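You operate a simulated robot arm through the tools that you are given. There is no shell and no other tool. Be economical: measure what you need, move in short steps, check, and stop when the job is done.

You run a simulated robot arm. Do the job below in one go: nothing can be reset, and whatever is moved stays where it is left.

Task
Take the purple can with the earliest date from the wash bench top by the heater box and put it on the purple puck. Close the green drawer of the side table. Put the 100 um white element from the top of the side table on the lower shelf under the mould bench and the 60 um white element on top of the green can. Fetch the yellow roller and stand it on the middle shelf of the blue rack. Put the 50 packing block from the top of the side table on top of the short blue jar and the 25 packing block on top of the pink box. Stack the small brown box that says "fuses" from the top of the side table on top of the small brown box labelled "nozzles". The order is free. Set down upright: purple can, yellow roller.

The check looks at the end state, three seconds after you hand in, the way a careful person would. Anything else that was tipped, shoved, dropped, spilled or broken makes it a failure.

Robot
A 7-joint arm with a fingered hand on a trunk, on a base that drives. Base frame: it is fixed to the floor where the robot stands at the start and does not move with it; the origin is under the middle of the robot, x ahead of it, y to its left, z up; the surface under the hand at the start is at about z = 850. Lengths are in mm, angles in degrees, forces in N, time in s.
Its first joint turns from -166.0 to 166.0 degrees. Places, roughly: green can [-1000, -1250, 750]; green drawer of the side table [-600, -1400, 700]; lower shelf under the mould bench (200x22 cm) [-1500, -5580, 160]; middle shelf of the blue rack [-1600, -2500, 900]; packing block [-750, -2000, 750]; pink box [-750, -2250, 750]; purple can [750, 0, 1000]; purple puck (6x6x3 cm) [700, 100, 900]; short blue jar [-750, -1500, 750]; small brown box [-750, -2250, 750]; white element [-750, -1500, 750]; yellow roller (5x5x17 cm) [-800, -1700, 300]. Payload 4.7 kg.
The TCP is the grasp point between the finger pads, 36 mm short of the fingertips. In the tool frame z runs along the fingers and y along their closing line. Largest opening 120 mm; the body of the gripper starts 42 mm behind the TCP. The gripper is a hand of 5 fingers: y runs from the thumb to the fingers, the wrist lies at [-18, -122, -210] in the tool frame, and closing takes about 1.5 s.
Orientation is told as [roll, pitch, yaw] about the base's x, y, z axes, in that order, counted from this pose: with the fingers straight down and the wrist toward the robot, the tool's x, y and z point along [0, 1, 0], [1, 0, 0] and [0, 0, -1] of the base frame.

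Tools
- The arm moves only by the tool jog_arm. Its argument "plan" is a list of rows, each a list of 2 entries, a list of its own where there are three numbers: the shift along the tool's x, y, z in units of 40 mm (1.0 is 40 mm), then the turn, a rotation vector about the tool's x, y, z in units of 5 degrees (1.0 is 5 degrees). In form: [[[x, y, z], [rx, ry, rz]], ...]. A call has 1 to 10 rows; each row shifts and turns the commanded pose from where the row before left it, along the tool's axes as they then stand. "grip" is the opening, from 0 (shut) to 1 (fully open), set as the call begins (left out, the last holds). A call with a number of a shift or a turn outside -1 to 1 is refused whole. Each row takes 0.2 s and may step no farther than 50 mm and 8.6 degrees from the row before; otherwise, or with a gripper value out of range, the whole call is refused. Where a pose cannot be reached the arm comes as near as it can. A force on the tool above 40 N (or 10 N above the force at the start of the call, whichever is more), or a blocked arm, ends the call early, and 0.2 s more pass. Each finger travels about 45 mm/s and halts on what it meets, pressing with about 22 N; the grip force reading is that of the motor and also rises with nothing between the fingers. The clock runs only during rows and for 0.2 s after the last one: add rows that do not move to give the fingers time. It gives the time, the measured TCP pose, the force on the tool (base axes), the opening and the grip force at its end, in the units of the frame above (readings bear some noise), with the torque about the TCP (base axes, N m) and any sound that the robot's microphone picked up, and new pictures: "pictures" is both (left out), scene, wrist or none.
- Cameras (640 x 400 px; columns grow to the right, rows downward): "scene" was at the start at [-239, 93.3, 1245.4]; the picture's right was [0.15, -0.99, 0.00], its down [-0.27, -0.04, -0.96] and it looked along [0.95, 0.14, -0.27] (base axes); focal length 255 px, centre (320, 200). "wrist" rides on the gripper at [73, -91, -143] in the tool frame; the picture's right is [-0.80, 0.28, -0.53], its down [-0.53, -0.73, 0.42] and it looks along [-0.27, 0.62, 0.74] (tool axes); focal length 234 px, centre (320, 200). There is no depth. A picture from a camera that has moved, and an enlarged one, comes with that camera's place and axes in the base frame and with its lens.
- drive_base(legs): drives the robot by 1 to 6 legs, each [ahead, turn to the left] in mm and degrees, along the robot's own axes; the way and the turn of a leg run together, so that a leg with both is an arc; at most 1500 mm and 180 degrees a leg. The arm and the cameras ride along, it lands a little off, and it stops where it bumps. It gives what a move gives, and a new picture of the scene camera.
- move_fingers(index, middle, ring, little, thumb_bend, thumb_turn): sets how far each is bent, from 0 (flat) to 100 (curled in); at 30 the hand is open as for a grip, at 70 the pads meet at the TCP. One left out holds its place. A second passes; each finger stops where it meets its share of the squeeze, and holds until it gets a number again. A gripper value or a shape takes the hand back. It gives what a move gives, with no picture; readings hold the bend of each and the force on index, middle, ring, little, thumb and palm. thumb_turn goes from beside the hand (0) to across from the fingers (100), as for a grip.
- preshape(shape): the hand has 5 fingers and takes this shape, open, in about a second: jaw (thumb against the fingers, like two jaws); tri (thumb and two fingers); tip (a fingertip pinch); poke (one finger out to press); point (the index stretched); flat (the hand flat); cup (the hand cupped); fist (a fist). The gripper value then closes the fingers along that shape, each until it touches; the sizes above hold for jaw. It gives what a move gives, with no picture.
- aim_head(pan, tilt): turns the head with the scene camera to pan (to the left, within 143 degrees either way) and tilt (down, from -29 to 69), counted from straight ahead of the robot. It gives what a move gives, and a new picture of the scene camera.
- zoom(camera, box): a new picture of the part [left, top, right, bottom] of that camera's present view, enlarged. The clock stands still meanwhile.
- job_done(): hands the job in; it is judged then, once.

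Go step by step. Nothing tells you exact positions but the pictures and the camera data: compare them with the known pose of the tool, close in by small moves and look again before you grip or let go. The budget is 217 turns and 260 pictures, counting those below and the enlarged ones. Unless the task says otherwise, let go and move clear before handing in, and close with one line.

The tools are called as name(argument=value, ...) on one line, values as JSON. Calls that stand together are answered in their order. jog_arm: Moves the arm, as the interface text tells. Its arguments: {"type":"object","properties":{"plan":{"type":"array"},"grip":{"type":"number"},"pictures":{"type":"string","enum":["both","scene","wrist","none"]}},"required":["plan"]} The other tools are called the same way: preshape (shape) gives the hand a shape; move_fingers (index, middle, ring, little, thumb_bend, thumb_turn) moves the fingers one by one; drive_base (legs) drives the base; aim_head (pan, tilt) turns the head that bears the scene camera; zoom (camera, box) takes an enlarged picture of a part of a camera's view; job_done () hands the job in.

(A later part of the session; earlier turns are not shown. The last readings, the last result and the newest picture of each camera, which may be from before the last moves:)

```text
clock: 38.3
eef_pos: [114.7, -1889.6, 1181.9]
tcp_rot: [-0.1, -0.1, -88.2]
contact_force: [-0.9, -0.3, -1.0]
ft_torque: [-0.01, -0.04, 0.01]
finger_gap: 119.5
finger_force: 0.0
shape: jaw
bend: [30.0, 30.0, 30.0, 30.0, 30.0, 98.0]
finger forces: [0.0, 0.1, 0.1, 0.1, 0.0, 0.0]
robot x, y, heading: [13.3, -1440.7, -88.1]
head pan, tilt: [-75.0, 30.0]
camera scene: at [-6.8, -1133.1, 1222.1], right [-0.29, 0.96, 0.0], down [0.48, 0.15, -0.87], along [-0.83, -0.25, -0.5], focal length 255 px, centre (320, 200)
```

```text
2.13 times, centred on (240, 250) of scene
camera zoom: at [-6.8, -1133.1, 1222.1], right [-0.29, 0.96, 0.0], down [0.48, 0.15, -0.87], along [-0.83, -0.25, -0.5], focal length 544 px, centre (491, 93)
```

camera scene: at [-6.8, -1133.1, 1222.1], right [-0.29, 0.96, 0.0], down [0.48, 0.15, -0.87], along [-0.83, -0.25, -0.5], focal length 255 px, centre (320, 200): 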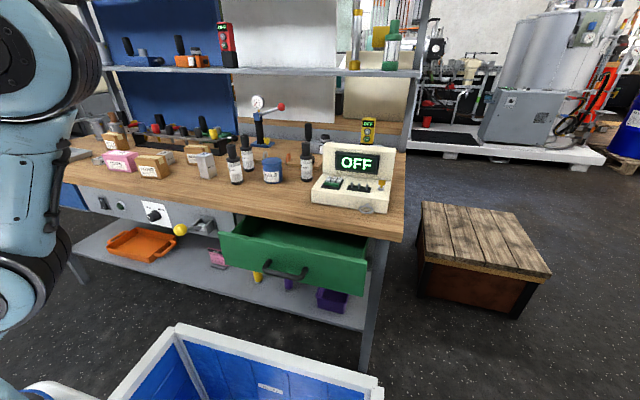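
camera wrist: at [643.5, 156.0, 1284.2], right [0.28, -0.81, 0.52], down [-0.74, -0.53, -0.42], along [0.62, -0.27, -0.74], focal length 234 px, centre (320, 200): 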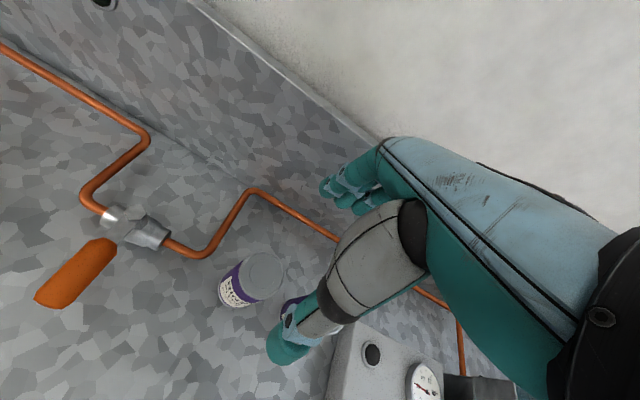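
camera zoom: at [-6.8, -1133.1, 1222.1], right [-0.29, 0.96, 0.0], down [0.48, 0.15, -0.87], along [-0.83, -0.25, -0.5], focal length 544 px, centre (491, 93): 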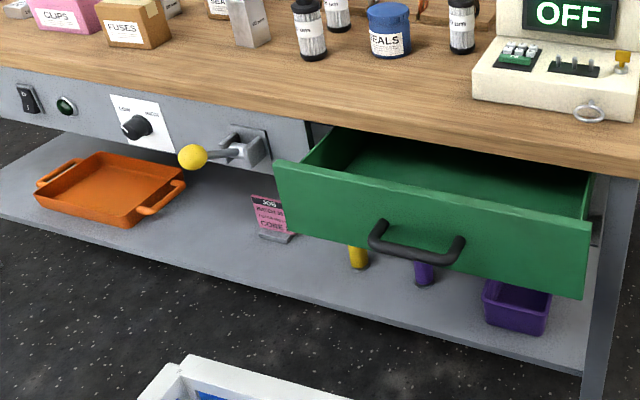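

I can see the three elements, the blue SEALS jar, the boxes and the blocks, and the yellow roller on the lower shelf behind the drawer. I'll turn to face the table and look again.

drive_base(legs=[[0, -91.9]])

aim_head(pan=12, tilt=35)

```text
clock: 42.6
eef_pos: [-443.2, -1523.5, 1181.7]
tcp_rot: [0.0, -0.1, 179.6]
contact_force: [-0.4, -0.5, 0.1]
ft_torque: [0.0, 0.01, 0.02]
finger_gap: 120.0
finger_force: 0.0
shape: jaw
bend: [30.0, 30.0, 30.0, 30.0, 30.0, 98.0]
finger forces: [0.0, 0.0, 0.0, 0.0, 0.0, 0.1]
robot x, y, heading: [11.0, -1437.2, 179.6]
head pan, tilt: [-75.0, 30.0]
camera scene: at [317.3, -1434.0, 1222.1], right [0.97, 0.25, 0.0], down [0.13, -0.48, -0.87], along [-0.22, 0.84, -0.5], focal length 255 px, centre (320, 200)
```

scene: 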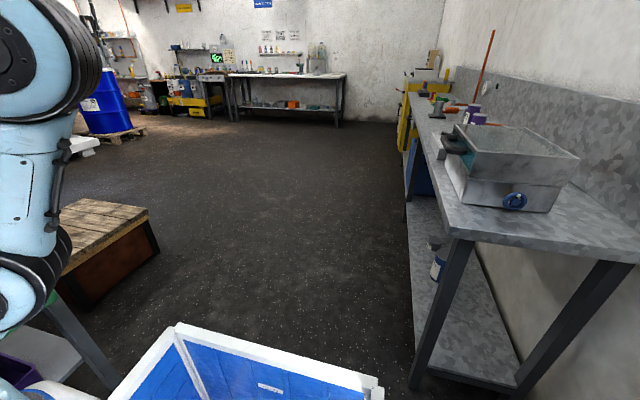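

```text
clock: 44.2
eef_pos: [-442.3, -1523.1, 1182.8]
tcp_rot: [0.1, 0.0, 179.6]
contact_force: [-0.5, 0.2, 0.3]
ft_torque: [0.01, 0.0, 0.02]
finger_gap: 119.7
finger_force: 0.0
shape: jaw
bend: [30.0, 30.0, 30.0, 30.0, 30.0, 98.0]
finger forces: [0.0, 0.0, 0.1, 0.0, 0.0, 0.0]
robot x, y, heading: [10.0, -1439.0, 179.8]
head pan, tilt: [12.0, 35.0]
camera scene: at [253.9, -1539.2, 1214.3], right [-0.2, 0.98, 0.0], down [0.56, 0.11, -0.82], along [-0.8, -0.16, -0.57], focal length 255 px, centre (320, 200)
```

scene: 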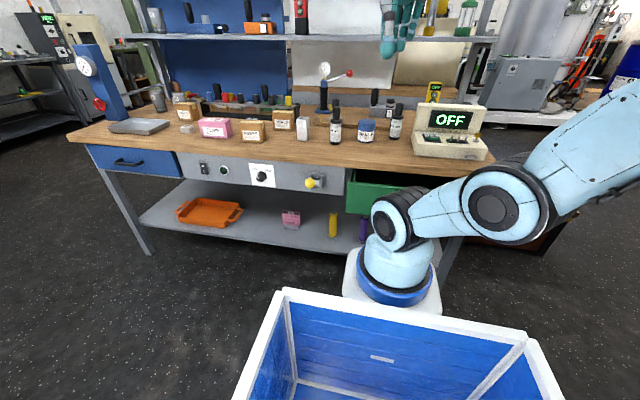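

The whole table is in view. I'll zoom to read the element labels and boxes.

zoom(camera="scene", box=[290, 85, 420, 155])

zoom(camera="scene", box=[160, 85, 320, 155])

```text
4.92 times, centred on (355, 120) of scene
camera zoom: at [253.9, -1539.2, 1214.3], right [-0.2, 0.98, 0.0], down [0.56, 0.11, -0.82], along [-0.8, -0.16, -0.57], focal length 1255 px, centre (148, 594)
```

zoom: 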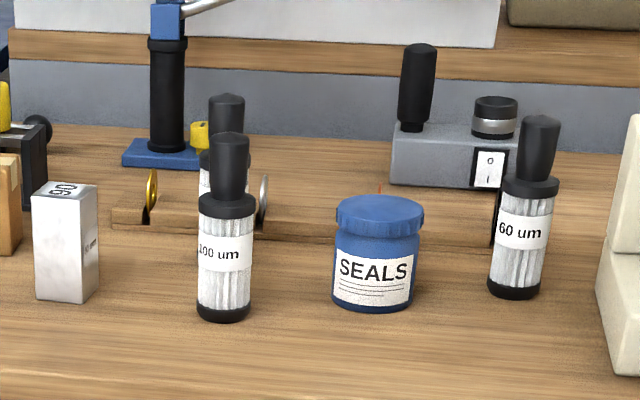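

```text
4.00 times, centred on (240, 120) of scene
camera zoom: at [253.9, -1539.2, 1214.3], right [-0.2, 0.98, 0.0], down [0.56, 0.11, -0.82], along [-0.8, -0.16, -0.57], focal length 1020 px, centre (640, 520)
```

zoom: 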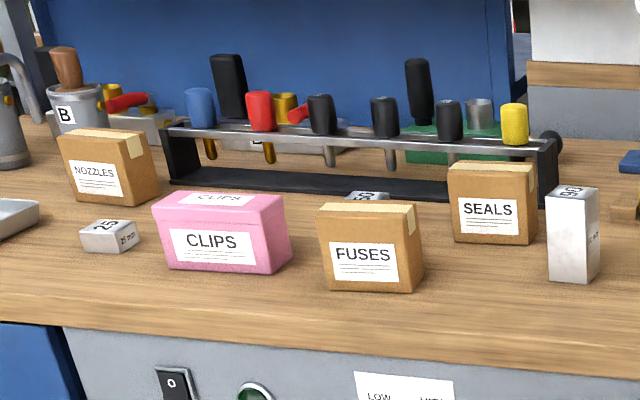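

I've identified everything: 100 um left of the blue jar, 60 um right of it, FUSES at the front, NOZZLES back left, CLIPS pink, 25 block left, 50 block behind. I'll close the drawer first: back off for room, shut the hand and tilt it forward.

drive_base(legs=[[-200, 0]])

jog_arm(plan=[[[1, 0, 1], [-1, 0, 0]], [[0.5, 0, 1], [-1, 0, 0]], [[0, 0, 1], [-1, 0, 0]], [[0, 0, 1], [-1, 0, 0]], [[0, 0, 0.5], [-1, 0, 0]], [[0, 0, 0], [-1, 0, 0]], [[0, 0, 0], [-1, 0, 0]], [[0, 0, 0], [-1, 0, 0]], [[0, 0, 0], [-1, 0, 0]], [[0, 0, 0], [-1, 0, 0]]], grip=0, pictures="both")

```text
clock: 45.8
eef_pos: [-245.7, -1524.9, 1182.5]
tcp_rot: [0.0, 0.0, 179.7]
contact_force: [0.5, 0.3, 0.7]
ft_torque: [-0.01, -0.04, 0.02]
finger_gap: 119.9
finger_force: 0.0
shape: jaw
bend: [30.0, 30.0, 30.0, 30.0, 30.0, 98.0]
finger forces: [0.0, 0.0, 0.1, 0.0, 0.0, 0.0]
robot x, y, heading: [213.7, -1444.2, 179.6]
head pan, tilt: [12.0, 35.0]
camera scene: at [450.9, -1539.8, 1214.3], right [-0.2, 0.98, 0.0], down [0.56, 0.12, -0.82], along [-0.8, -0.17, -0.57], focal length 255 px, centre (320, 200)
```

scene: 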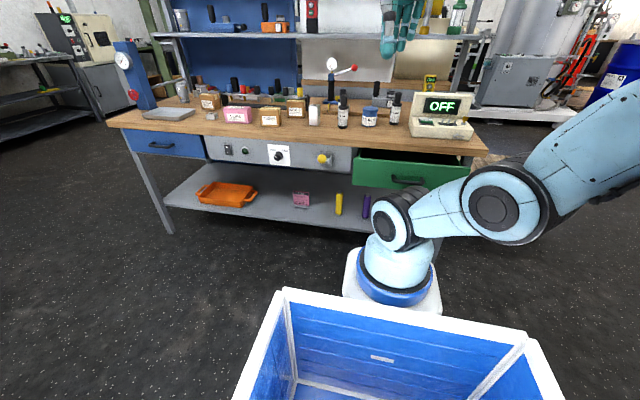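

```text
refused: row 1 steps farther than a row can; nothing moved
```

The step was too long. I'll redo it with smaller steps.

jog_arm(plan=[[[0.7, 0, 0.8], [-1, 0, 0]], [[0.7, 0, 0.8], [-1, 0, 0]], [[0.7, 0, 0.8], [-1, 0, 0]], [[0.5, 0, 0.8], [-1, 0, 0]], [[0.3, 0, 0.8], [-1, 0, 0]], [[0, 0.5, 0.5], [-1, 0, 0]], [[0, 0, 0.5], [-1, 0, 0]], [[0, -0.5, 0.5], [-1, 0, 0]], [[0, -0.5, 0], [-1, 0, 0]], [[0, -0.5, 0], [-1, 0, 0]]], grip=0, pictures="both")

```text
clock: 48.0
eef_pos: [-274.6, -1642.2, 944.3]
tcp_rot: [0.2, -50.1, 179.8]
contact_force: [-0.9, -0.3, 0.4]
ft_torque: [-0.01, -0.01, 0.03]
finger_gap: 0.0
finger_force: 22.5
shape: jaw
bend: [70.0, 70.0, 70.0, 70.0, 52.0, 100.0]
finger forces: [0.0, 0.1, 0.1, 0.0, 0.0, 0.0]
robot x, y, heading: [209.4, -1440.9, 179.6]
head pan, tilt: [12.0, 35.0]
camera scene: at [450.9, -1539.9, 1214.3], right [-0.2, 0.98, 0.0], down [0.56, 0.12, -0.82], along [-0.8, -0.17, -0.57], focal length 255 px, centre (320, 200)
camera wrist: at [-107.4, -1717.1, 965.0], right [0.23, 0.8, 0.55], down [0.15, 0.53, -0.83], along [-0.96, 0.27, 0.0], focal length 234 px, centre (320, 200)
```

scene: 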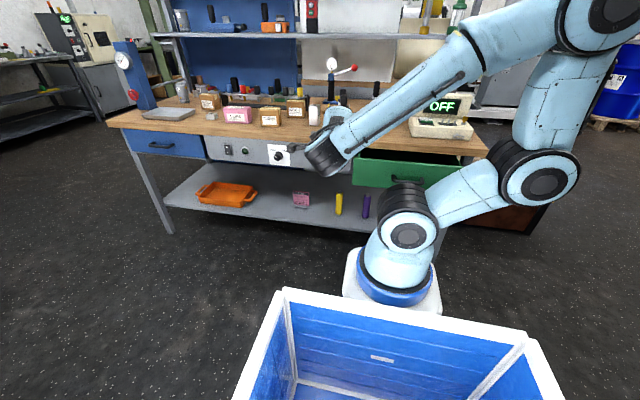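
wrist: 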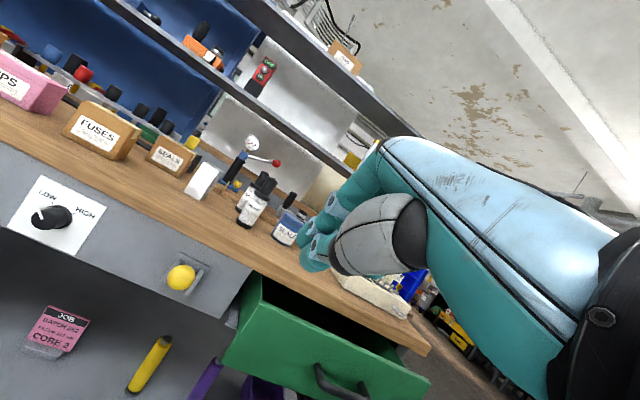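

The shut hand is tilted 50° forward at about y = -1642. I'll aim at the drawer face left of the handle (y ≈ -1545): forward a bit, then down in front of it.

jog_arm(plan=[[[-0.6, 0.5, 0.6], [0, 0, 0]], [[-0.6, 0.5, 0.6], [0, 0, 0]], [[-0.6, 0.5, 0.6], [0, 0, 0]], [[-0.6, 0.3, 0.4], [0, 0, 0]], [[0, -0.77, 0.64], [0, 0, 0]], [[0, -0.77, 0.64], [0, 0, 0]], [[0, -0.77, 0.64], [0, 0, 0]], [[0, -0.77, 0.64], [0, 0, 0]], [[0, -0.77, 0.64], [0, 0, 0]], [[0, -0.77, 0.64], [0, 0, 0]]], pictures="both")

```text
clock: 50.4
eef_pos: [-400.6, -1557.8, 730.0]
tcp_rot: [4.1, -52.9, 176.6]
contact_force: [0.4, 0.1, -0.5]
ft_torque: [0.04, -0.02, 0.0]
finger_gap: 0.0
finger_force: 22.1
shape: jaw
bend: [70.0, 70.0, 70.0, 70.0, 52.0, 100.0]
finger forces: [0.0, 0.0, 0.0, 0.0, 0.0, 0.0]
robot x, y, heading: [206.0, -1439.8, 179.7]
head pan, tilt: [12.0, 35.0]
stopped in row 10: the arm was blocked; the commanded pose is now the measured one
camera scene: at [450.9, -1540.0, 1214.3], right [-0.2, 0.98, 0.0], down [0.56, 0.12, -0.82], along [-0.8, -0.17, -0.57], focal length 255 px, centre (320, 200)
camera wrist: at [-232.0, -1631.3, 745.3], right [0.25, 0.83, 0.5], down [0.1, 0.5, -0.86], along [-0.96, 0.27, 0.04], focal length 234 px, centre (320, 200)
```

scene: 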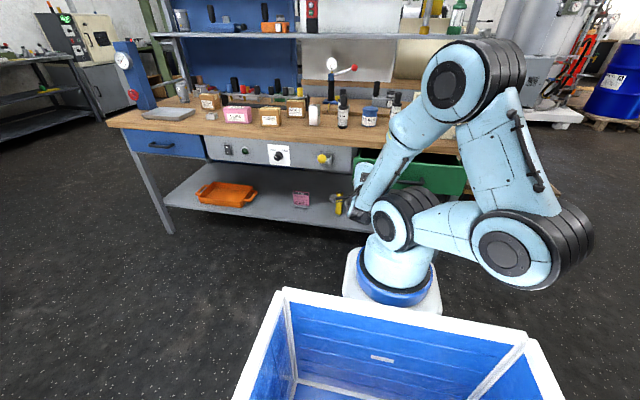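
wrist: 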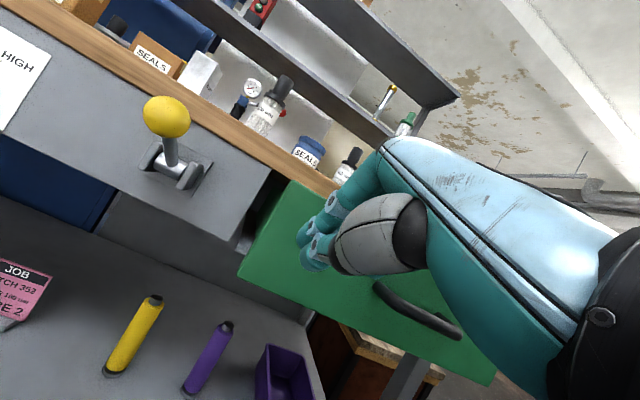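

The arm folded against its own base. I'll go forward first, then down a little more.

jog_arm(plan=[[[0, 0.45, 0.6], [0, 0, 0]], [[0, 0.3, 0.4], [0, 0, 0]], [[0, -0.4, 0.3], [0, 0, 0]], [[0, -0.5, 0.38], [0, 0, 0]], [[0, 0, 0], [0, 0, 0]]], pictures="wrist")

```text
clock: 51.6
eef_pos: [-451.0, -1565.6, 708.7]
tcp_rot: [3.5, -52.7, 176.9]
contact_force: [-0.2, 0.0, 0.2]
ft_torque: [0.0, 0.01, 0.04]
finger_gap: 0.0
finger_force: 22.2
shape: jaw
bend: [70.0, 70.0, 70.0, 70.0, 52.0, 100.0]
finger forces: [0.0, 0.0, 0.0, 0.0, 0.0, 0.0]
out of reach, approached as far as the arm can: row 4
robot x, y, heading: [212.0, -1439.7, 179.5]
head pan, tilt: [12.0, 35.0]
camera wrist: at [-281.1, -1638.7, 723.1], right [0.25, 0.82, 0.51], down [0.11, 0.5, -0.86], along [-0.96, 0.27, 0.04], focal length 234 px, centre (320, 200)
```

wrist: 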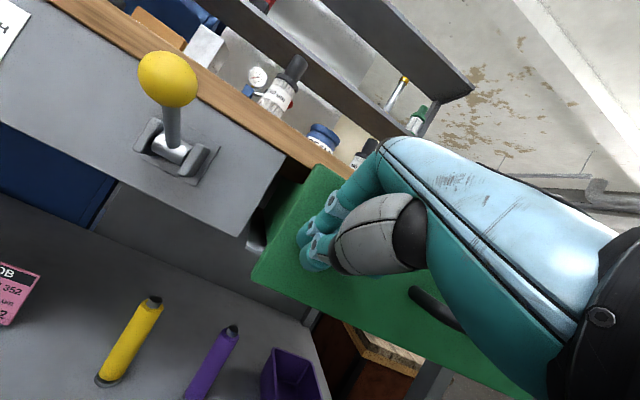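

The fingertips are in front of the drawer face, above mid-height. I'll push forward in short steps.

jog_arm(plan=[[[-0.1, 0.3, 0.4], [0, 0, 0]], [[-0.05, 0.3, 0.4], [0, 0, 0]], [[0, 0.3, 0.4], [0, 0, 0]], [[0, 0.3, 0.4], [0, 0, 0]], [[0, 0, 0], [0, 0, 0]]], pictures="wrist")

```text
clock: 52.8
eef_pos: [-527.6, -1565.7, 718.1]
tcp_rot: [3.3, -52.7, 176.8]
contact_force: [0.6, 0.2, 0.0]
ft_torque: [-0.04, -0.02, 0.01]
finger_gap: 0.2
finger_force: 22.1
shape: jaw
bend: [70.0, 70.0, 70.0, 70.0, 52.0, 100.0]
finger forces: [0.0, 0.0, 0.0, 0.0, 0.0, 0.0]
out of reach, approached as far as the arm can: row 1, 3
robot x, y, heading: [209.2, -1441.6, 179.8]
head pan, tilt: [12.0, 35.0]
camera wrist: at [-358.5, -1639.2, 733.1], right [0.26, 0.82, 0.51], down [0.11, 0.5, -0.86], along [-0.96, 0.28, 0.04], focal length 234 px, centre (320, 200)
```

wrist: 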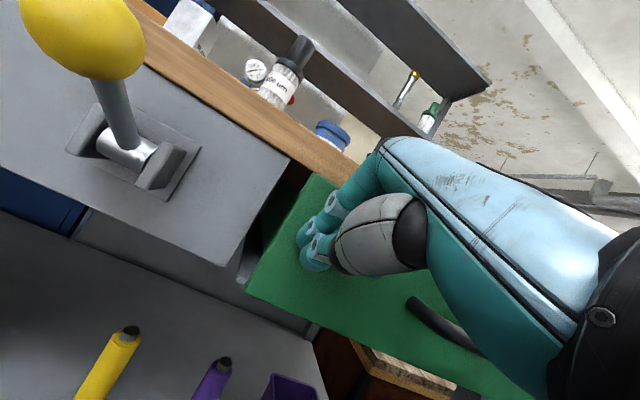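

Not touching yet. I'll lower 15 mm, shift slightly right, away from the yellow lever, and push on.

jog_arm(plan=[[[-0.3, -0.4, 0.3], [0, 0, 0]], [[-0.2, 0.15, 0.2], [0, 0, 0]], [[0, 0.3, 0.4], [0, 0, 0]], [[0, 0.3, 0.4], [0, 0, 0]], [[0, 0, 0], [0, 0, 0]]], pictures="wrist")

```text
clock: 53.8
eef_pos: [-569.0, -1566.6, 718.4]
tcp_rot: [3.0, -52.7, 177.2]
contact_force: [34.5, 1.9, 12.7]
ft_torque: [0.09, -0.03, -0.2]
finger_gap: 0.2
finger_force: 21.7
shape: jaw
bend: [70.0, 70.0, 70.0, 70.0, 52.0, 100.0]
finger forces: [44.5, 12.1, 0.0, 0.0, 0.1, 0.0]
out of reach, approached as far as the arm can: row 1, 2
robot x, y, heading: [209.2, -1443.4, 179.6]
head pan, tilt: [12.0, 35.0]
stopped in row 5: the force on the tool passed its limit at 58 N (the readings are from after the stop); the commanded pose is now the measured one
camera wrist: at [-400.2, -1640.6, 733.9], right [0.25, 0.82, 0.51], down [0.11, 0.5, -0.86], along [-0.96, 0.27, 0.04], focal length 234 px, centre (320, 200)
```

wrist: 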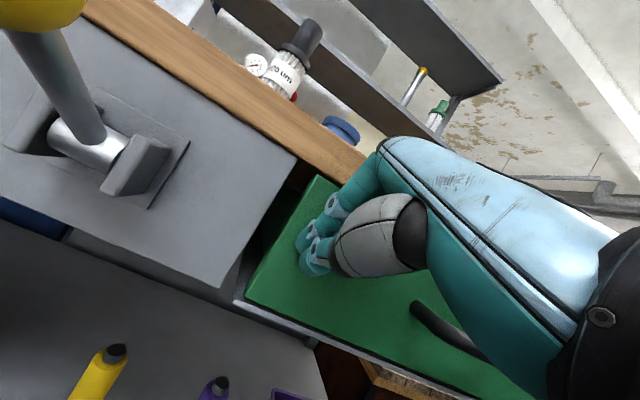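

It's in contact with the drawer face. I'll push more slowly.

jog_arm(plan=[[[0, 0.09, 0.12], [0, 0, 0]], [[0, 0.09, 0.12], [0, 0, 0]], [[0, 0.09, 0.12], [0, 0, 0]], [[0, 0.09, 0.12], [0, 0, 0]], [[0, 0.09, 0.12], [0, 0, 0]], [[0, 0.09, 0.12], [0, 0, 0]]], pictures="wrist")

```text
clock: 54.1
eef_pos: [-568.7, -1567.1, 718.3]
tcp_rot: [3.0, -52.7, 177.3]
contact_force: [34.7, 2.3, 12.2]
ft_torque: [0.12, -0.02, -0.25]
finger_gap: 0.1
finger_force: 22.2
shape: jaw
bend: [70.0, 70.0, 70.0, 70.0, 52.0, 100.0]
finger forces: [0.0, 12.9, 0.1, 0.0, 0.0, 0.0]
robot x, y, heading: [205.8, -1435.5, 179.6]
head pan, tilt: [12.0, 35.0]
stopped in row 1: the force on the tool passed its limit at 58 N (the readings are from after the stop); the commanded pose is now the measured one
camera wrist: at [-400.3, -1640.7, 733.3], right [0.25, 0.82, 0.52], down [0.11, 0.51, -0.86], along [-0.96, 0.27, 0.04], focal length 234 px, centre (320, 200)
```

wrist: 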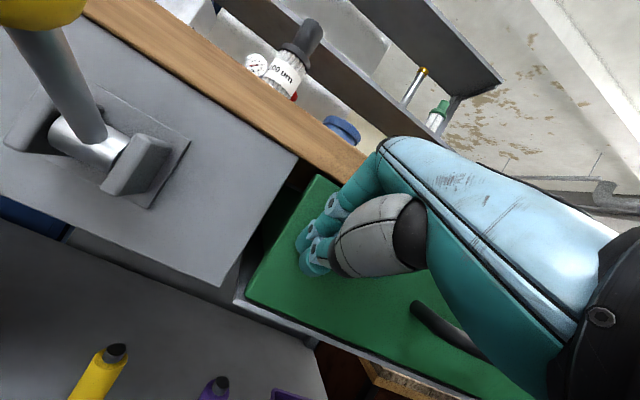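

The resistance is firm. I'll check the scene for how far the drawer has moved.

zoom(camera="scene", box=[300, 120, 500, 240])

zoom(camera="wrist", box=[180, 130, 480, 360])

```text
3.20 times, centred on (400, 180) of scene
camera zoom: at [453.1, -1539.6, 1214.1], right [-0.2, 0.98, 0.0], down [0.56, 0.12, -0.82], along [-0.8, -0.17, -0.57], focal length 816 px, centre (64, 264)
```

zoom: 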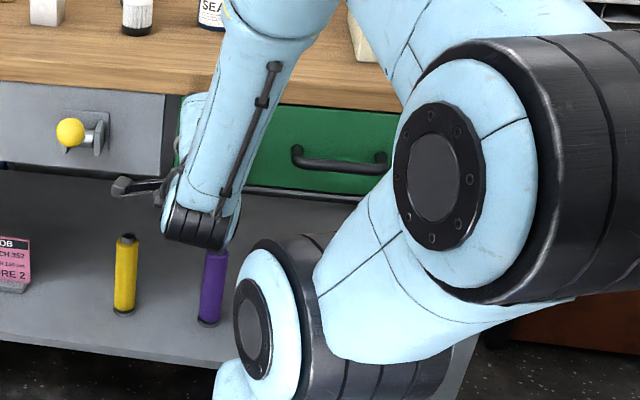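

```text
1.74 times, centred on (330, 245) of wrist
camera zoom: at [-400.3, -1640.7, 733.3], right [0.25, 0.82, 0.52], down [0.11, 0.51, -0.86], along [-0.96, 0.27, 0.04], focal length 407 px, centre (303, 122)
```

zoom: 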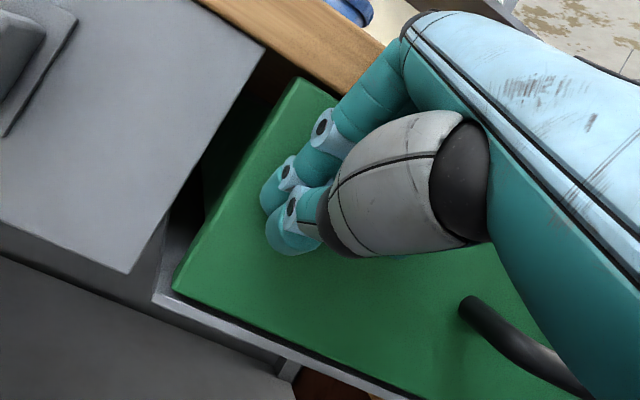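

The drawer looks shut against its frame. I'll retract and look.

jog_arm(plan=[[[0, -0.3, -0.4], [0, 0, 0]], [[0, -0.45, -0.6], [0, 0, 0]], [[0, 0.3, -0.8], [0, 0, 0]], [[0, 0.6, -0.6], [0, 0, 0]], [[0, 0.8, -0.6], [0, 0, 0]], [[0, 0.8, -0.6], [0, 0, 0]], [[0, 0.8, -0.6], [0, 0, 0]], [[0, 0.8, -0.6], [0, 0, 0]], [[0, 0.8, -0.6], [0, 0, 0]]], pictures="both")

```text
clock: 56.1
eef_pos: [-499.9, -1558.4, 980.8]
tcp_rot: [3.0, -52.6, 177.3]
contact_force: [0.1, -0.4, -0.4]
ft_torque: [0.0, 0.02, -0.03]
finger_gap: 0.0
finger_force: 22.2
shape: jaw
bend: [70.0, 70.0, 70.0, 70.0, 52.0, 100.0]
finger forces: [0.0, 0.1, 0.0, 0.0, 0.0, 0.1]
robot x, y, heading: [208.5, -1436.5, 179.9]
head pan, tilt: [12.0, 35.0]
camera scene: at [451.5, -1539.8, 1214.3], right [-0.2, 0.98, 0.0], down [0.56, 0.12, -0.82], along [-0.8, -0.17, -0.57], focal length 255 px, centre (320, 200)
camera wrist: at [-331.0, -1633.3, 995.4], right [0.25, 0.82, 0.52], down [0.11, 0.5, -0.86], along [-0.96, 0.27, 0.04], focal length 234 px, centre (320, 200)
```

scene: 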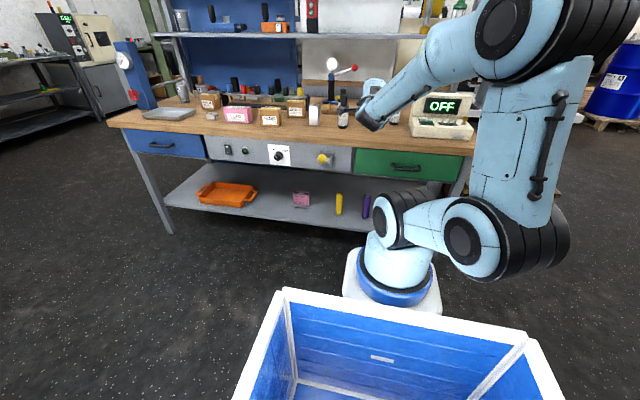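
wrist: 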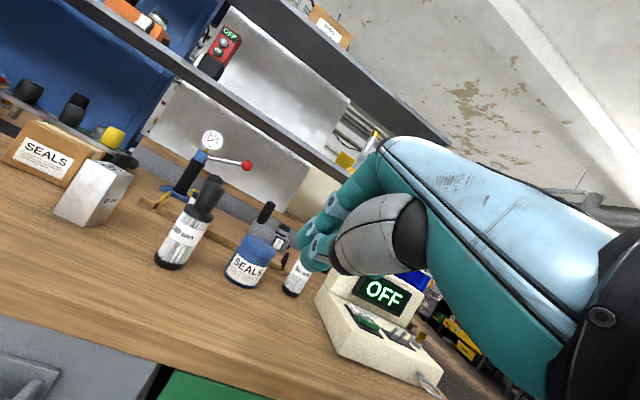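

zoom(camera="scene", box=[100, 110, 500, 240])

```text
1.60 times, centred on (300, 175) of scene
camera zoom: at [451.5, -1539.8, 1214.3], right [-0.2, 0.98, 0.0], down [0.56, 0.12, -0.82], along [-0.8, -0.17, -0.57], focal length 408 px, centre (352, 240)
```

zoom: 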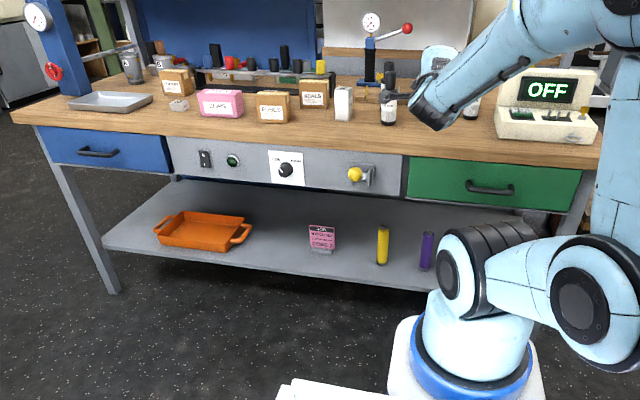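

The drawer is flush and closed. Next I'll measure how close my base can come to the table by looking straight down.

aim_head(pan=0, tilt=58)

```text
clock: 57.0
eef_pos: [-500.9, -1559.6, 979.8]
tcp_rot: [3.0, -52.6, 177.2]
contact_force: [-0.1, 0.0, 0.5]
ft_torque: [-0.01, 0.0, -0.04]
finger_gap: 0.1
finger_force: 21.9
shape: jaw
bend: [70.0, 70.0, 70.0, 70.0, 52.0, 100.0]
finger forces: [0.0, 0.0, 0.0, 0.0, 0.1, 0.1]
robot x, y, heading: [207.3, -1440.9, 179.6]
head pan, tilt: [0.0, 58.0]
camera scene: at [468.9, -1521.5, 1182.4], right [0.0, 1.0, 0.0], down [0.85, 0.0, -0.53], along [-0.53, 0.0, -0.85], focal length 255 px, centre (320, 200)
```

scene: 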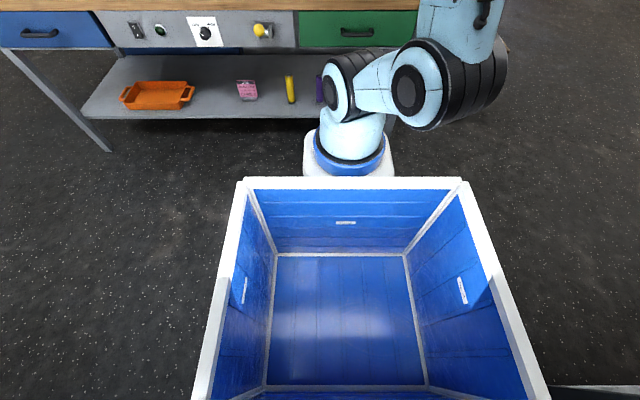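

The arm axis sits about 200 mm ahead of my centre, so I can stand nearer the table. I'll straighten the hand, raise it, and then drive ahead to the 60 um / green can station.

jog_arm(plan=[[[0, 0.5, -0.8], [1, 0, 0]], [[0, 0.3, -0.8], [1, 0, 0]], [[0, 0.3, -0.8], [1, 0, 0]], [[0, 0.2, -0.8], [1, 0, 0]], [[0, 0, -0.8], [1, 0, 0]], [[0, 0, -0.5], [1, 0, 0]], [[0, 0, 0], [1, 0, 0]], [[0, 0, 0], [1, 0, 0]], [[0, 0, 0], [1, 0, 0]], [[0, 0, 0], [1, 0, 0]]], grip=1, pictures="none")

aim_head(pan=0, tilt=30)

```text
clock: 59.2
eef_pos: [-418.2, -1553.3, 1153.8]
tcp_rot: [1.8, -2.7, 179.6]
contact_force: [0.3, -0.2, 0.1]
ft_torque: [0.02, 0.02, -0.04]
finger_gap: 119.8
finger_force: 0.1
shape: jaw
bend: [30.0, 30.0, 30.0, 30.0, 30.0, 98.0]
finger forces: [0.0, 0.0, 0.1, 0.1, 0.1, 0.0]
robot x, y, heading: [209.2, -1440.8, 179.8]
head pan, tilt: [0.0, 58.0]
```

```text
clock: 60.1
eef_pos: [-417.7, -1553.8, 1153.8]
tcp_rot: [1.8, -2.7, 179.5]
contact_force: [-1.0, 0.4, 0.2]
ft_torque: [0.03, -0.01, 0.01]
finger_gap: 119.9
finger_force: 0.1
shape: jaw
bend: [30.0, 30.0, 30.0, 30.0, 30.0, 98.0]
finger forces: [0.0, 0.0, 0.0, 0.1, 0.0, 0.0]
robot x, y, heading: [208.1, -1436.2, 179.7]
head pan, tilt: [0.0, 30.0]
camera scene: at [447.4, -1521.4, 1222.0], right [0.0, 1.0, 0.0], down [0.5, 0.0, -0.87], along [-0.87, 0.0, -0.5], focal length 255 px, centre (320, 200)
```

scene: 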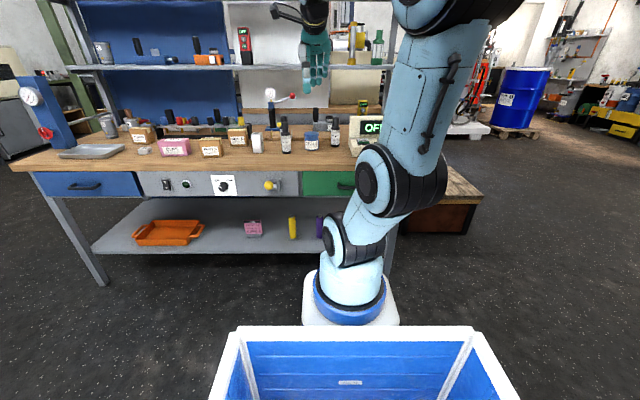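

Now I'll drive ahead 300 mm, straightening the small tilt.

jog_arm(plan=[[[0, 0, 0], [0.54, -0.36, 0]], [[0, 0, 0], [0, 0, 0]]], pictures="none")

drive_base(legs=[[300, 0]])

jog_arm(plan=[[[0, 0, 0], [0, 0, 0]]], pictures="wrist")

```text
clock: 60.7
eef_pos: [-419.2, -1554.5, 1152.9]
tcp_rot: [0.0, 0.0, 179.3]
contact_force: [-0.1, 0.5, 0.0]
ft_torque: [-0.02, -0.01, 0.02]
finger_gap: 120.0
finger_force: 0.0
shape: jaw
bend: [30.0, 30.0, 30.0, 30.0, 30.0, 98.0]
finger forces: [0.0, 0.1, 0.0, 0.0, 0.0, 0.1]
robot x, y, heading: [210.8, -1439.3, 179.6]
head pan, tilt: [0.0, 30.0]
```

```text
clock: 62.7
eef_pos: [-713.4, -1548.5, 1152.9]
tcp_rot: [0.0, 0.0, 179.2]
contact_force: [0.0, -0.3, -0.7]
ft_torque: [0.01, -0.01, 0.05]
finger_gap: 119.8
finger_force: 0.0
shape: jaw
bend: [30.0, 30.0, 30.0, 30.0, 30.0, 98.0]
finger forces: [0.1, 0.1, 0.0, 0.0, 0.0, 0.0]
robot x, y, heading: [-85.2, -1437.7, 179.4]
head pan, tilt: [0.0, 30.0]
camera scene: at [152.8, -1520.8, 1222.1], right [0.01, 1.0, 0.0], down [0.5, -0.01, -0.87], along [-0.87, 0.01, -0.5], focal length 255 px, centre (320, 200)
```

scene: 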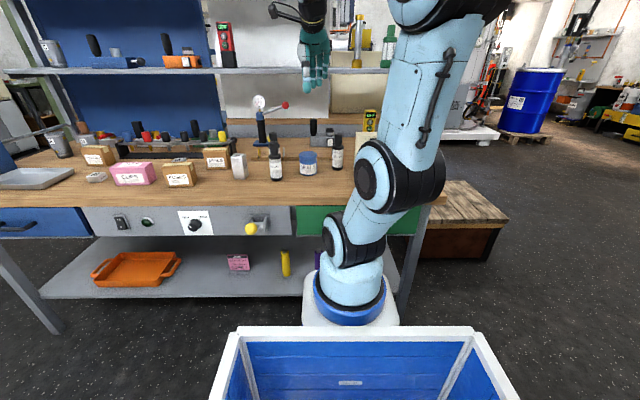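

```text
clock: 63.1
eef_pos: [-713.4, -1548.3, 1152.5]
tcp_rot: [0.0, 0.0, 179.2]
contact_force: [0.6, 0.5, -0.2]
ft_torque: [0.0, -0.01, -0.03]
finger_gap: 119.5
finger_force: 0.0
shape: jaw
bend: [30.0, 30.0, 30.0, 30.0, 30.0, 98.0]
finger forces: [0.0, 0.0, 0.0, 0.1, 0.1, 0.0]
robot x, y, heading: [-81.9, -1439.3, 179.4]
head pan, tilt: [0.0, 30.0]
camera wrist: at [-623.4, -1622.6, 1295.0], right [-0.27, 0.81, 0.52], down [0.74, 0.52, -0.42], along [-0.62, 0.27, -0.74], focal length 234 px, centre (320, 200)
```

wrist: 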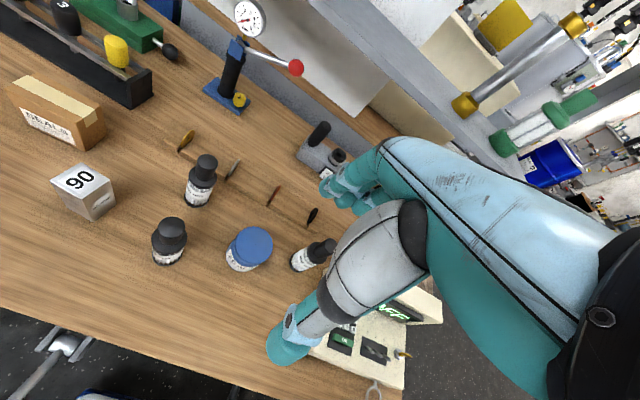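

The wrist view shows all three elements. I'll zoom to read and locate them.

zoom(camera="wrist", box=[130, 130, 350, 290])

zoom(camera="scene", box=[250, 110, 380, 190])

```text
2.50 times, centred on (240, 210) of wrist
camera zoom: at [-623.4, -1622.6, 1295.0], right [-0.27, 0.81, 0.52], down [0.74, 0.52, -0.42], along [-0.62, 0.27, -0.74], focal length 585 px, centre (520, 175)
```

zoom: 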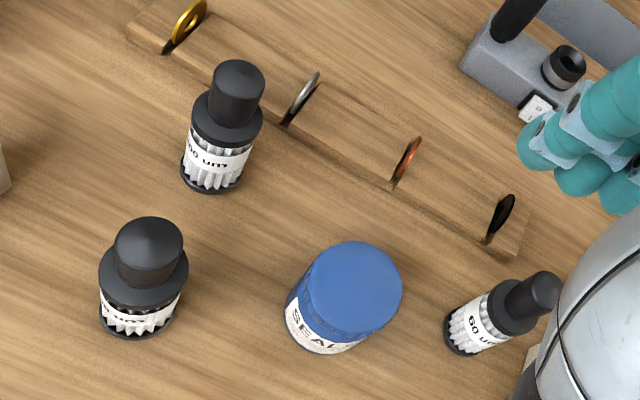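

```text
4.92 times, centred on (315, 150) of scene
camera zoom: at [152.8, -1520.8, 1222.1], right [0.01, 1.0, 0.0], down [0.5, -0.01, -0.87], along [-0.87, 0.01, -0.5], focal length 1255 px, centre (345, 446)
```

zoom: 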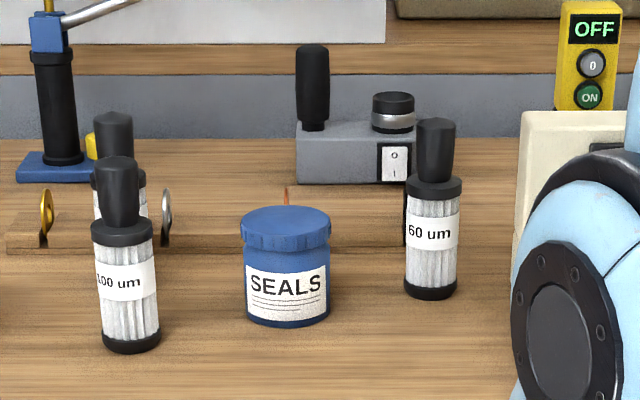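

I need to check the two left elements' numbers more closely.

zoom(camera="wrist", box=[140, 145, 230, 275])

zoom(camera="scene", box=[262, 155, 292, 185])

```text
3.08 times, centred on (185, 210) of wrist
camera zoom: at [-623.4, -1622.6, 1295.0], right [-0.27, 0.81, 0.52], down [0.74, 0.52, -0.42], along [-0.62, 0.27, -0.74], focal length 720 px, centre (735, 169)
```

zoom: 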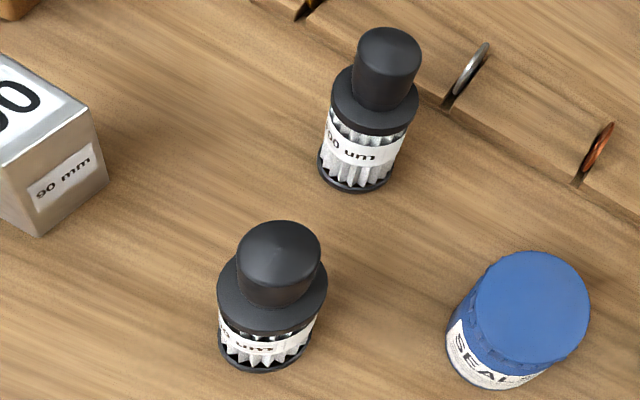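

```text
13.33 times, centred on (277, 170) of scene
camera zoom: at [152.8, -1520.8, 1222.1], right [0.01, 1.0, 0.0], down [0.5, -0.01, -0.87], along [-0.87, 0.01, -0.5], focal length 3400 px, centre (893, 600)
```

zoom: 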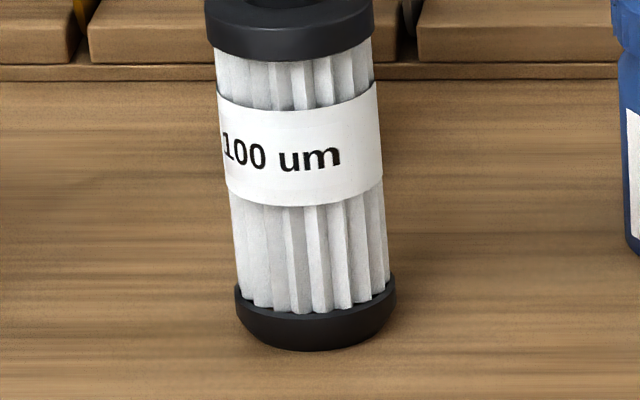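

The front one reads 100 um. Comparing both cameras puts the table top at z ≈ 805, the 60 um element at about (-835, -1440) and the jar at (-792, -1556). I'll move above the 60 um element with the hand part-closed.

jog_arm(plan=[[[-0.7, 0.75, 0], [0, 0, 0]], [[-0.7, 0.75, 0], [0, 0, 0]], [[-0.7, 0.75, 0.3], [0, 0, 0]], [[-0.6, 0.4, 0.5], [0, 0, 0]], [[0, 0, 0.5], [0, 0, 0]], [[0, 0, 0], [0, 0, 0]]], grip=0.65, pictures="both")

```text
clock: 64.5
eef_pos: [-817.2, -1438.8, 1099.3]
tcp_rot: [0.1, 0.0, 179.3]
contact_force: [0.1, 0.1, 0.0]
ft_torque: [-0.01, -0.01, -0.03]
finger_gap: 78.5
finger_force: 0.0
shape: jaw
bend: [27.0, 39.0, 36.0, 36.0, 63.0, 100.0]
finger forces: [0.0, 0.1, 0.1, 0.1, 0.0, 0.0]
robot x, y, heading: [-85.2, -1438.8, 179.1]
head pan, tilt: [0.0, 30.0]
camera scene: at [152.8, -1520.8, 1222.1], right [0.01, 1.0, 0.0], down [0.5, -0.01, -0.87], along [-0.87, 0.01, -0.5], focal length 255 px, centre (320, 200)
camera wrist: at [-727.6, -1513.1, 1241.5], right [-0.27, 0.81, 0.52], down [0.74, 0.52, -0.42], along [-0.62, 0.27, -0.74], focal length 234 px, centre (320, 200)
```

scene: 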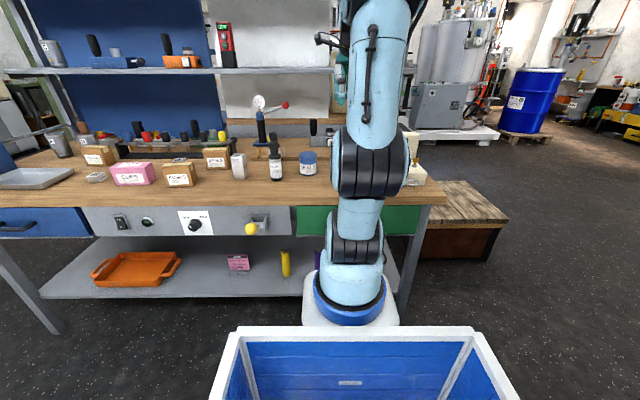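
wrist: 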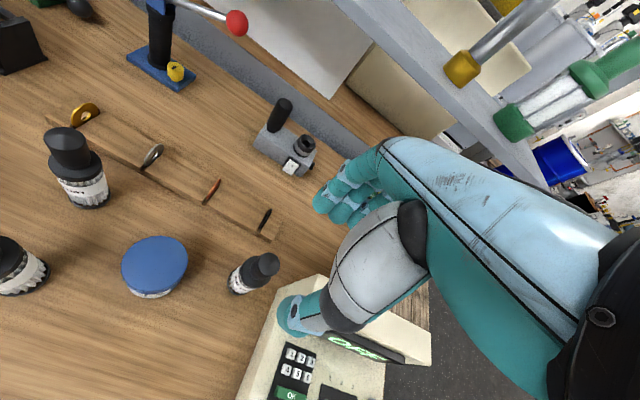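

The element base triangulates to about (-838, -1440) with the table at z ≈ 795. I'll zoom to refine.

zoom(camera="wrist", box=[100, 190, 300, 315])

```text
3.20 times, centred on (200, 252) of wrist
camera zoom: at [-727.6, -1513.1, 1241.5], right [-0.27, 0.81, 0.52], down [0.74, 0.52, -0.42], along [-0.62, 0.27, -0.74], focal length 749 px, centre (704, 32)
```

zoom: 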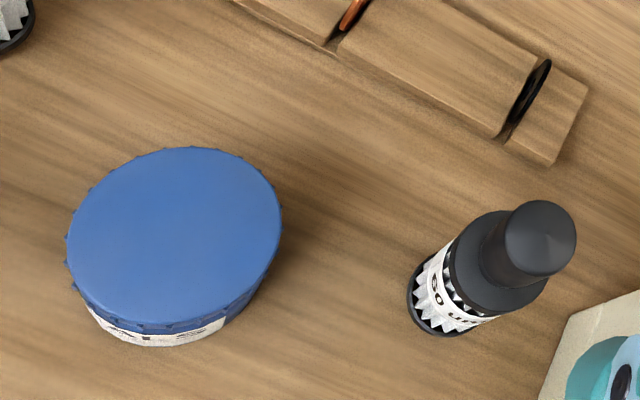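

The target is (-838, -1441), with the handle top near z ≈ 945. I'll descend over it in two stages.

jog_arm(plan=[[[0.1, 0.52, 0], [0, 0, 0]], [[0, 0, 0.9], [0, 0, 0]], [[0, 0, 0.9], [0, 0, 0]], [[0, 0, 0.9], [0, 0, 0]], [[0, 0, 0.6], [0, 0, 0]], [[0, 0, 0], [0, 0, 0]]], pictures="wrist")

zoom(camera="wrist", box=[200, 150, 440, 340])

```text
clock: 65.9
eef_pos: [-836.6, -1442.4, 968.1]
tcp_rot: [0.0, 0.1, 179.2]
contact_force: [0.0, -0.6, -0.2]
ft_torque: [0.02, 0.02, -0.01]
finger_gap: 78.0
finger_force: 0.0
shape: jaw
bend: [27.0, 39.0, 36.0, 36.0, 63.0, 100.0]
finger forces: [0.0, 0.0, 0.0, 0.1, 0.1, 0.0]
robot x, y, heading: [-83.3, -1439.4, 179.5]
head pan, tilt: [0.0, 30.0]
camera wrist: at [-746.6, -1516.5, 1110.0], right [-0.27, 0.81, 0.52], down [0.74, 0.52, -0.42], along [-0.62, 0.27, -0.74], focal length 234 px, centre (320, 200)
```

wrist: 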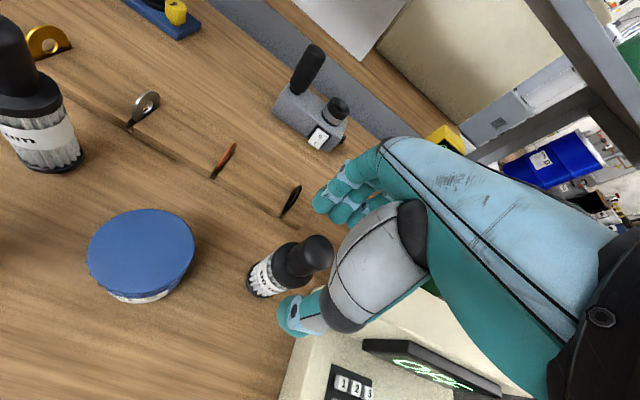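

```text
2.11 times, centred on (320, 245) of wrist
camera zoom: at [-746.6, -1516.5, 1110.0], right [-0.27, 0.81, 0.52], down [0.74, 0.52, -0.42], along [-0.62, 0.27, -0.74], focal length 493 px, centre (320, 105)
```

zoom: 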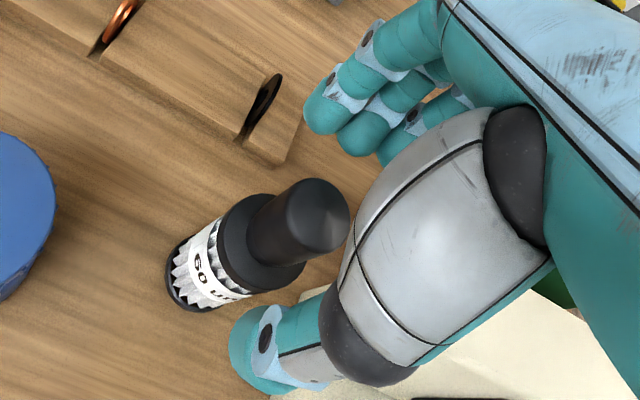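

The element stands between the thumb and fingers. I'll descend to TCP z ≈ 912 and close.

jog_arm(plan=[[[0, 0.03, 0.7], [0, 0, 0]], [[0, 0, 0.7], [0, 0, 0]], [[0, 0, 0], [0, 0, 0]]], pictures="wrist")

jog_arm(plan=[[[0, 0, 0], [0, 0, 0]], [[0, 0, 0], [0, 0, 0]], [[0, 0, 0], [0, 0, 0]], [[0, 0, 0], [0, 0, 0]], [[0, 0, 0], [0, 0, 0]], [[0, 0, 0], [0, 0, 0]]], grip=0.1, pictures="wrist")

```text
clock: 66.7
eef_pos: [-838.7, -1442.4, 913.1]
tcp_rot: [-0.1, 0.0, 179.3]
contact_force: [-0.1, 0.0, -0.6]
ft_torque: [-0.04, -0.05, -0.01]
finger_gap: 78.1
finger_force: 0.1
shape: jaw
bend: [27.0, 39.0, 36.0, 36.0, 63.0, 100.0]
finger forces: [0.0, 0.0, 0.0, 0.1, 0.0, 0.0]
robot x, y, heading: [-80.5, -1436.8, 179.5]
head pan, tilt: [0.0, 30.0]
camera wrist: at [-749.0, -1517.5, 1054.6], right [-0.27, 0.81, 0.52], down [0.74, 0.52, -0.42], along [-0.62, 0.27, -0.74], focal length 234 px, centre (320, 200)
```

wrist: 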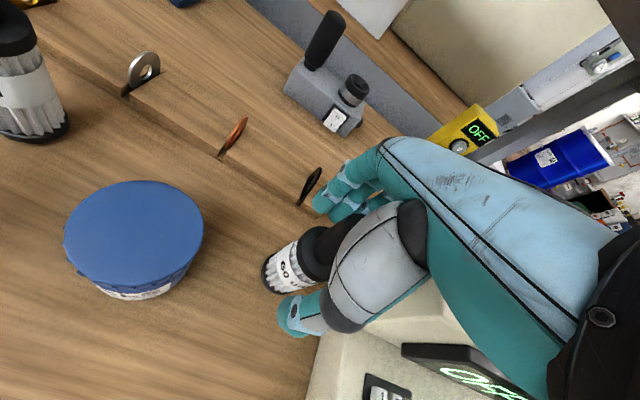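

```text
clock: 68.1
eef_pos: [-840.1, -1443.4, 912.6]
tcp_rot: [0.0, 0.0, 179.2]
contact_force: [0.1, 0.2, -0.5]
ft_torque: [0.01, -0.02, -0.02]
finger_gap: 37.7
finger_force: 21.8
shape: jaw
bend: [74.0, 52.0, 57.0, 53.0, 75.0, 100.0]
finger forces: [9.9, 7.1, 0.1, 0.0, 18.2, 0.0]
robot x, y, heading: [-84.5, -1440.9, 179.2]
head pan, tilt: [0.0, 30.0]
camera wrist: at [-749.0, -1517.5, 1054.8], right [-0.27, 0.81, 0.52], down [0.74, 0.52, -0.42], along [-0.62, 0.27, -0.74], focal length 234 px, centre (320, 200)
```

wrist: 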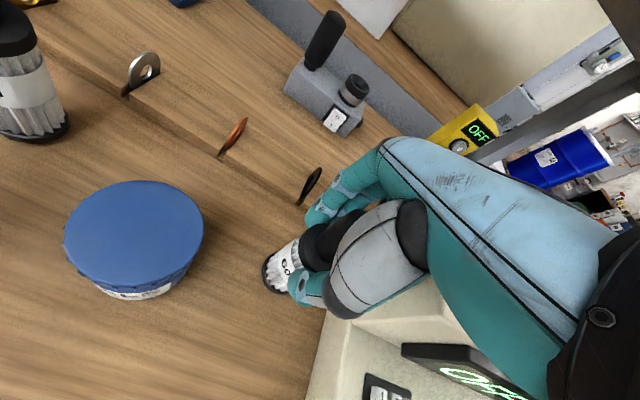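

It has gripped. I'll lift 180 mm.

jog_arm(plan=[[[0, 0, -0.4], [0, 0, 0]], [[0, 0, -0.8], [0, 0, 0]], [[0, 0, -0.9], [0, 0, 0]], [[0, 0, -1], [0, 0, 0]], [[0, 0, -1], [0, 0, 0]], [[0, -0.5, -0.4], [0, 0, 0]], [[0, 0, 0], [0, 0, 0]]], pictures="both")

```text
clock: 69.7
eef_pos: [-818.6, -1442.6, 1092.6]
tcp_rot: [0.0, 0.0, 179.2]
contact_force: [0.1, 0.0, -0.6]
ft_torque: [-0.03, 0.03, -0.02]
finger_gap: 37.4
finger_force: 22.2
shape: jaw
bend: [74.0, 52.0, 57.0, 53.0, 74.0, 100.0]
finger forces: [10.0, 7.1, 0.0, 0.1, 18.0, 0.0]
robot x, y, heading: [-86.2, -1436.3, 179.7]
head pan, tilt: [0.0, 30.0]
camera scene: at [152.7, -1520.8, 1222.1], right [0.01, 1.0, 0.0], down [0.5, -0.01, -0.87], along [-0.87, 0.01, -0.5], focal length 255 px, centre (320, 200)
camera wrist: at [-729.1, -1517.9, 1234.4], right [-0.27, 0.81, 0.52], down [0.74, 0.52, -0.42], along [-0.62, 0.27, -0.74], focal length 234 px, centre (320, 200)
```

scene: 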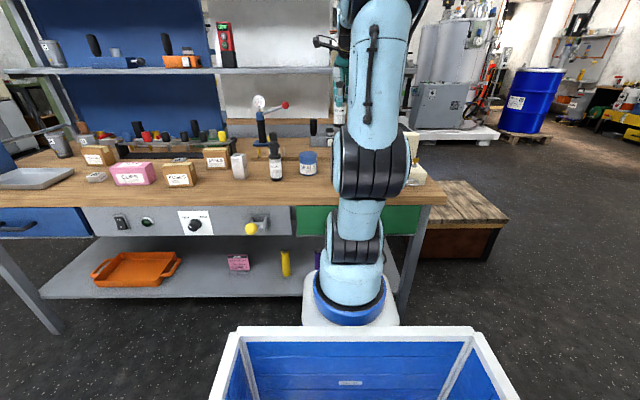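
wrist: 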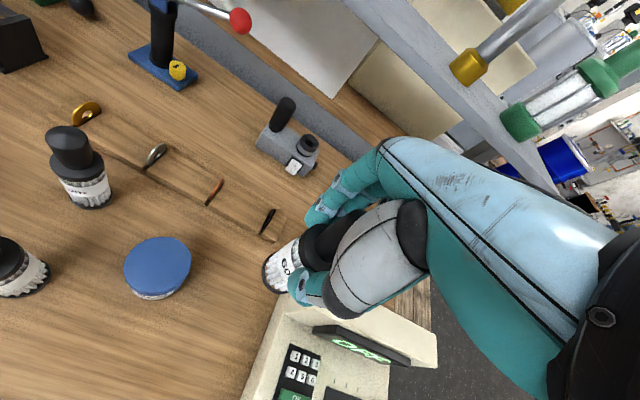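

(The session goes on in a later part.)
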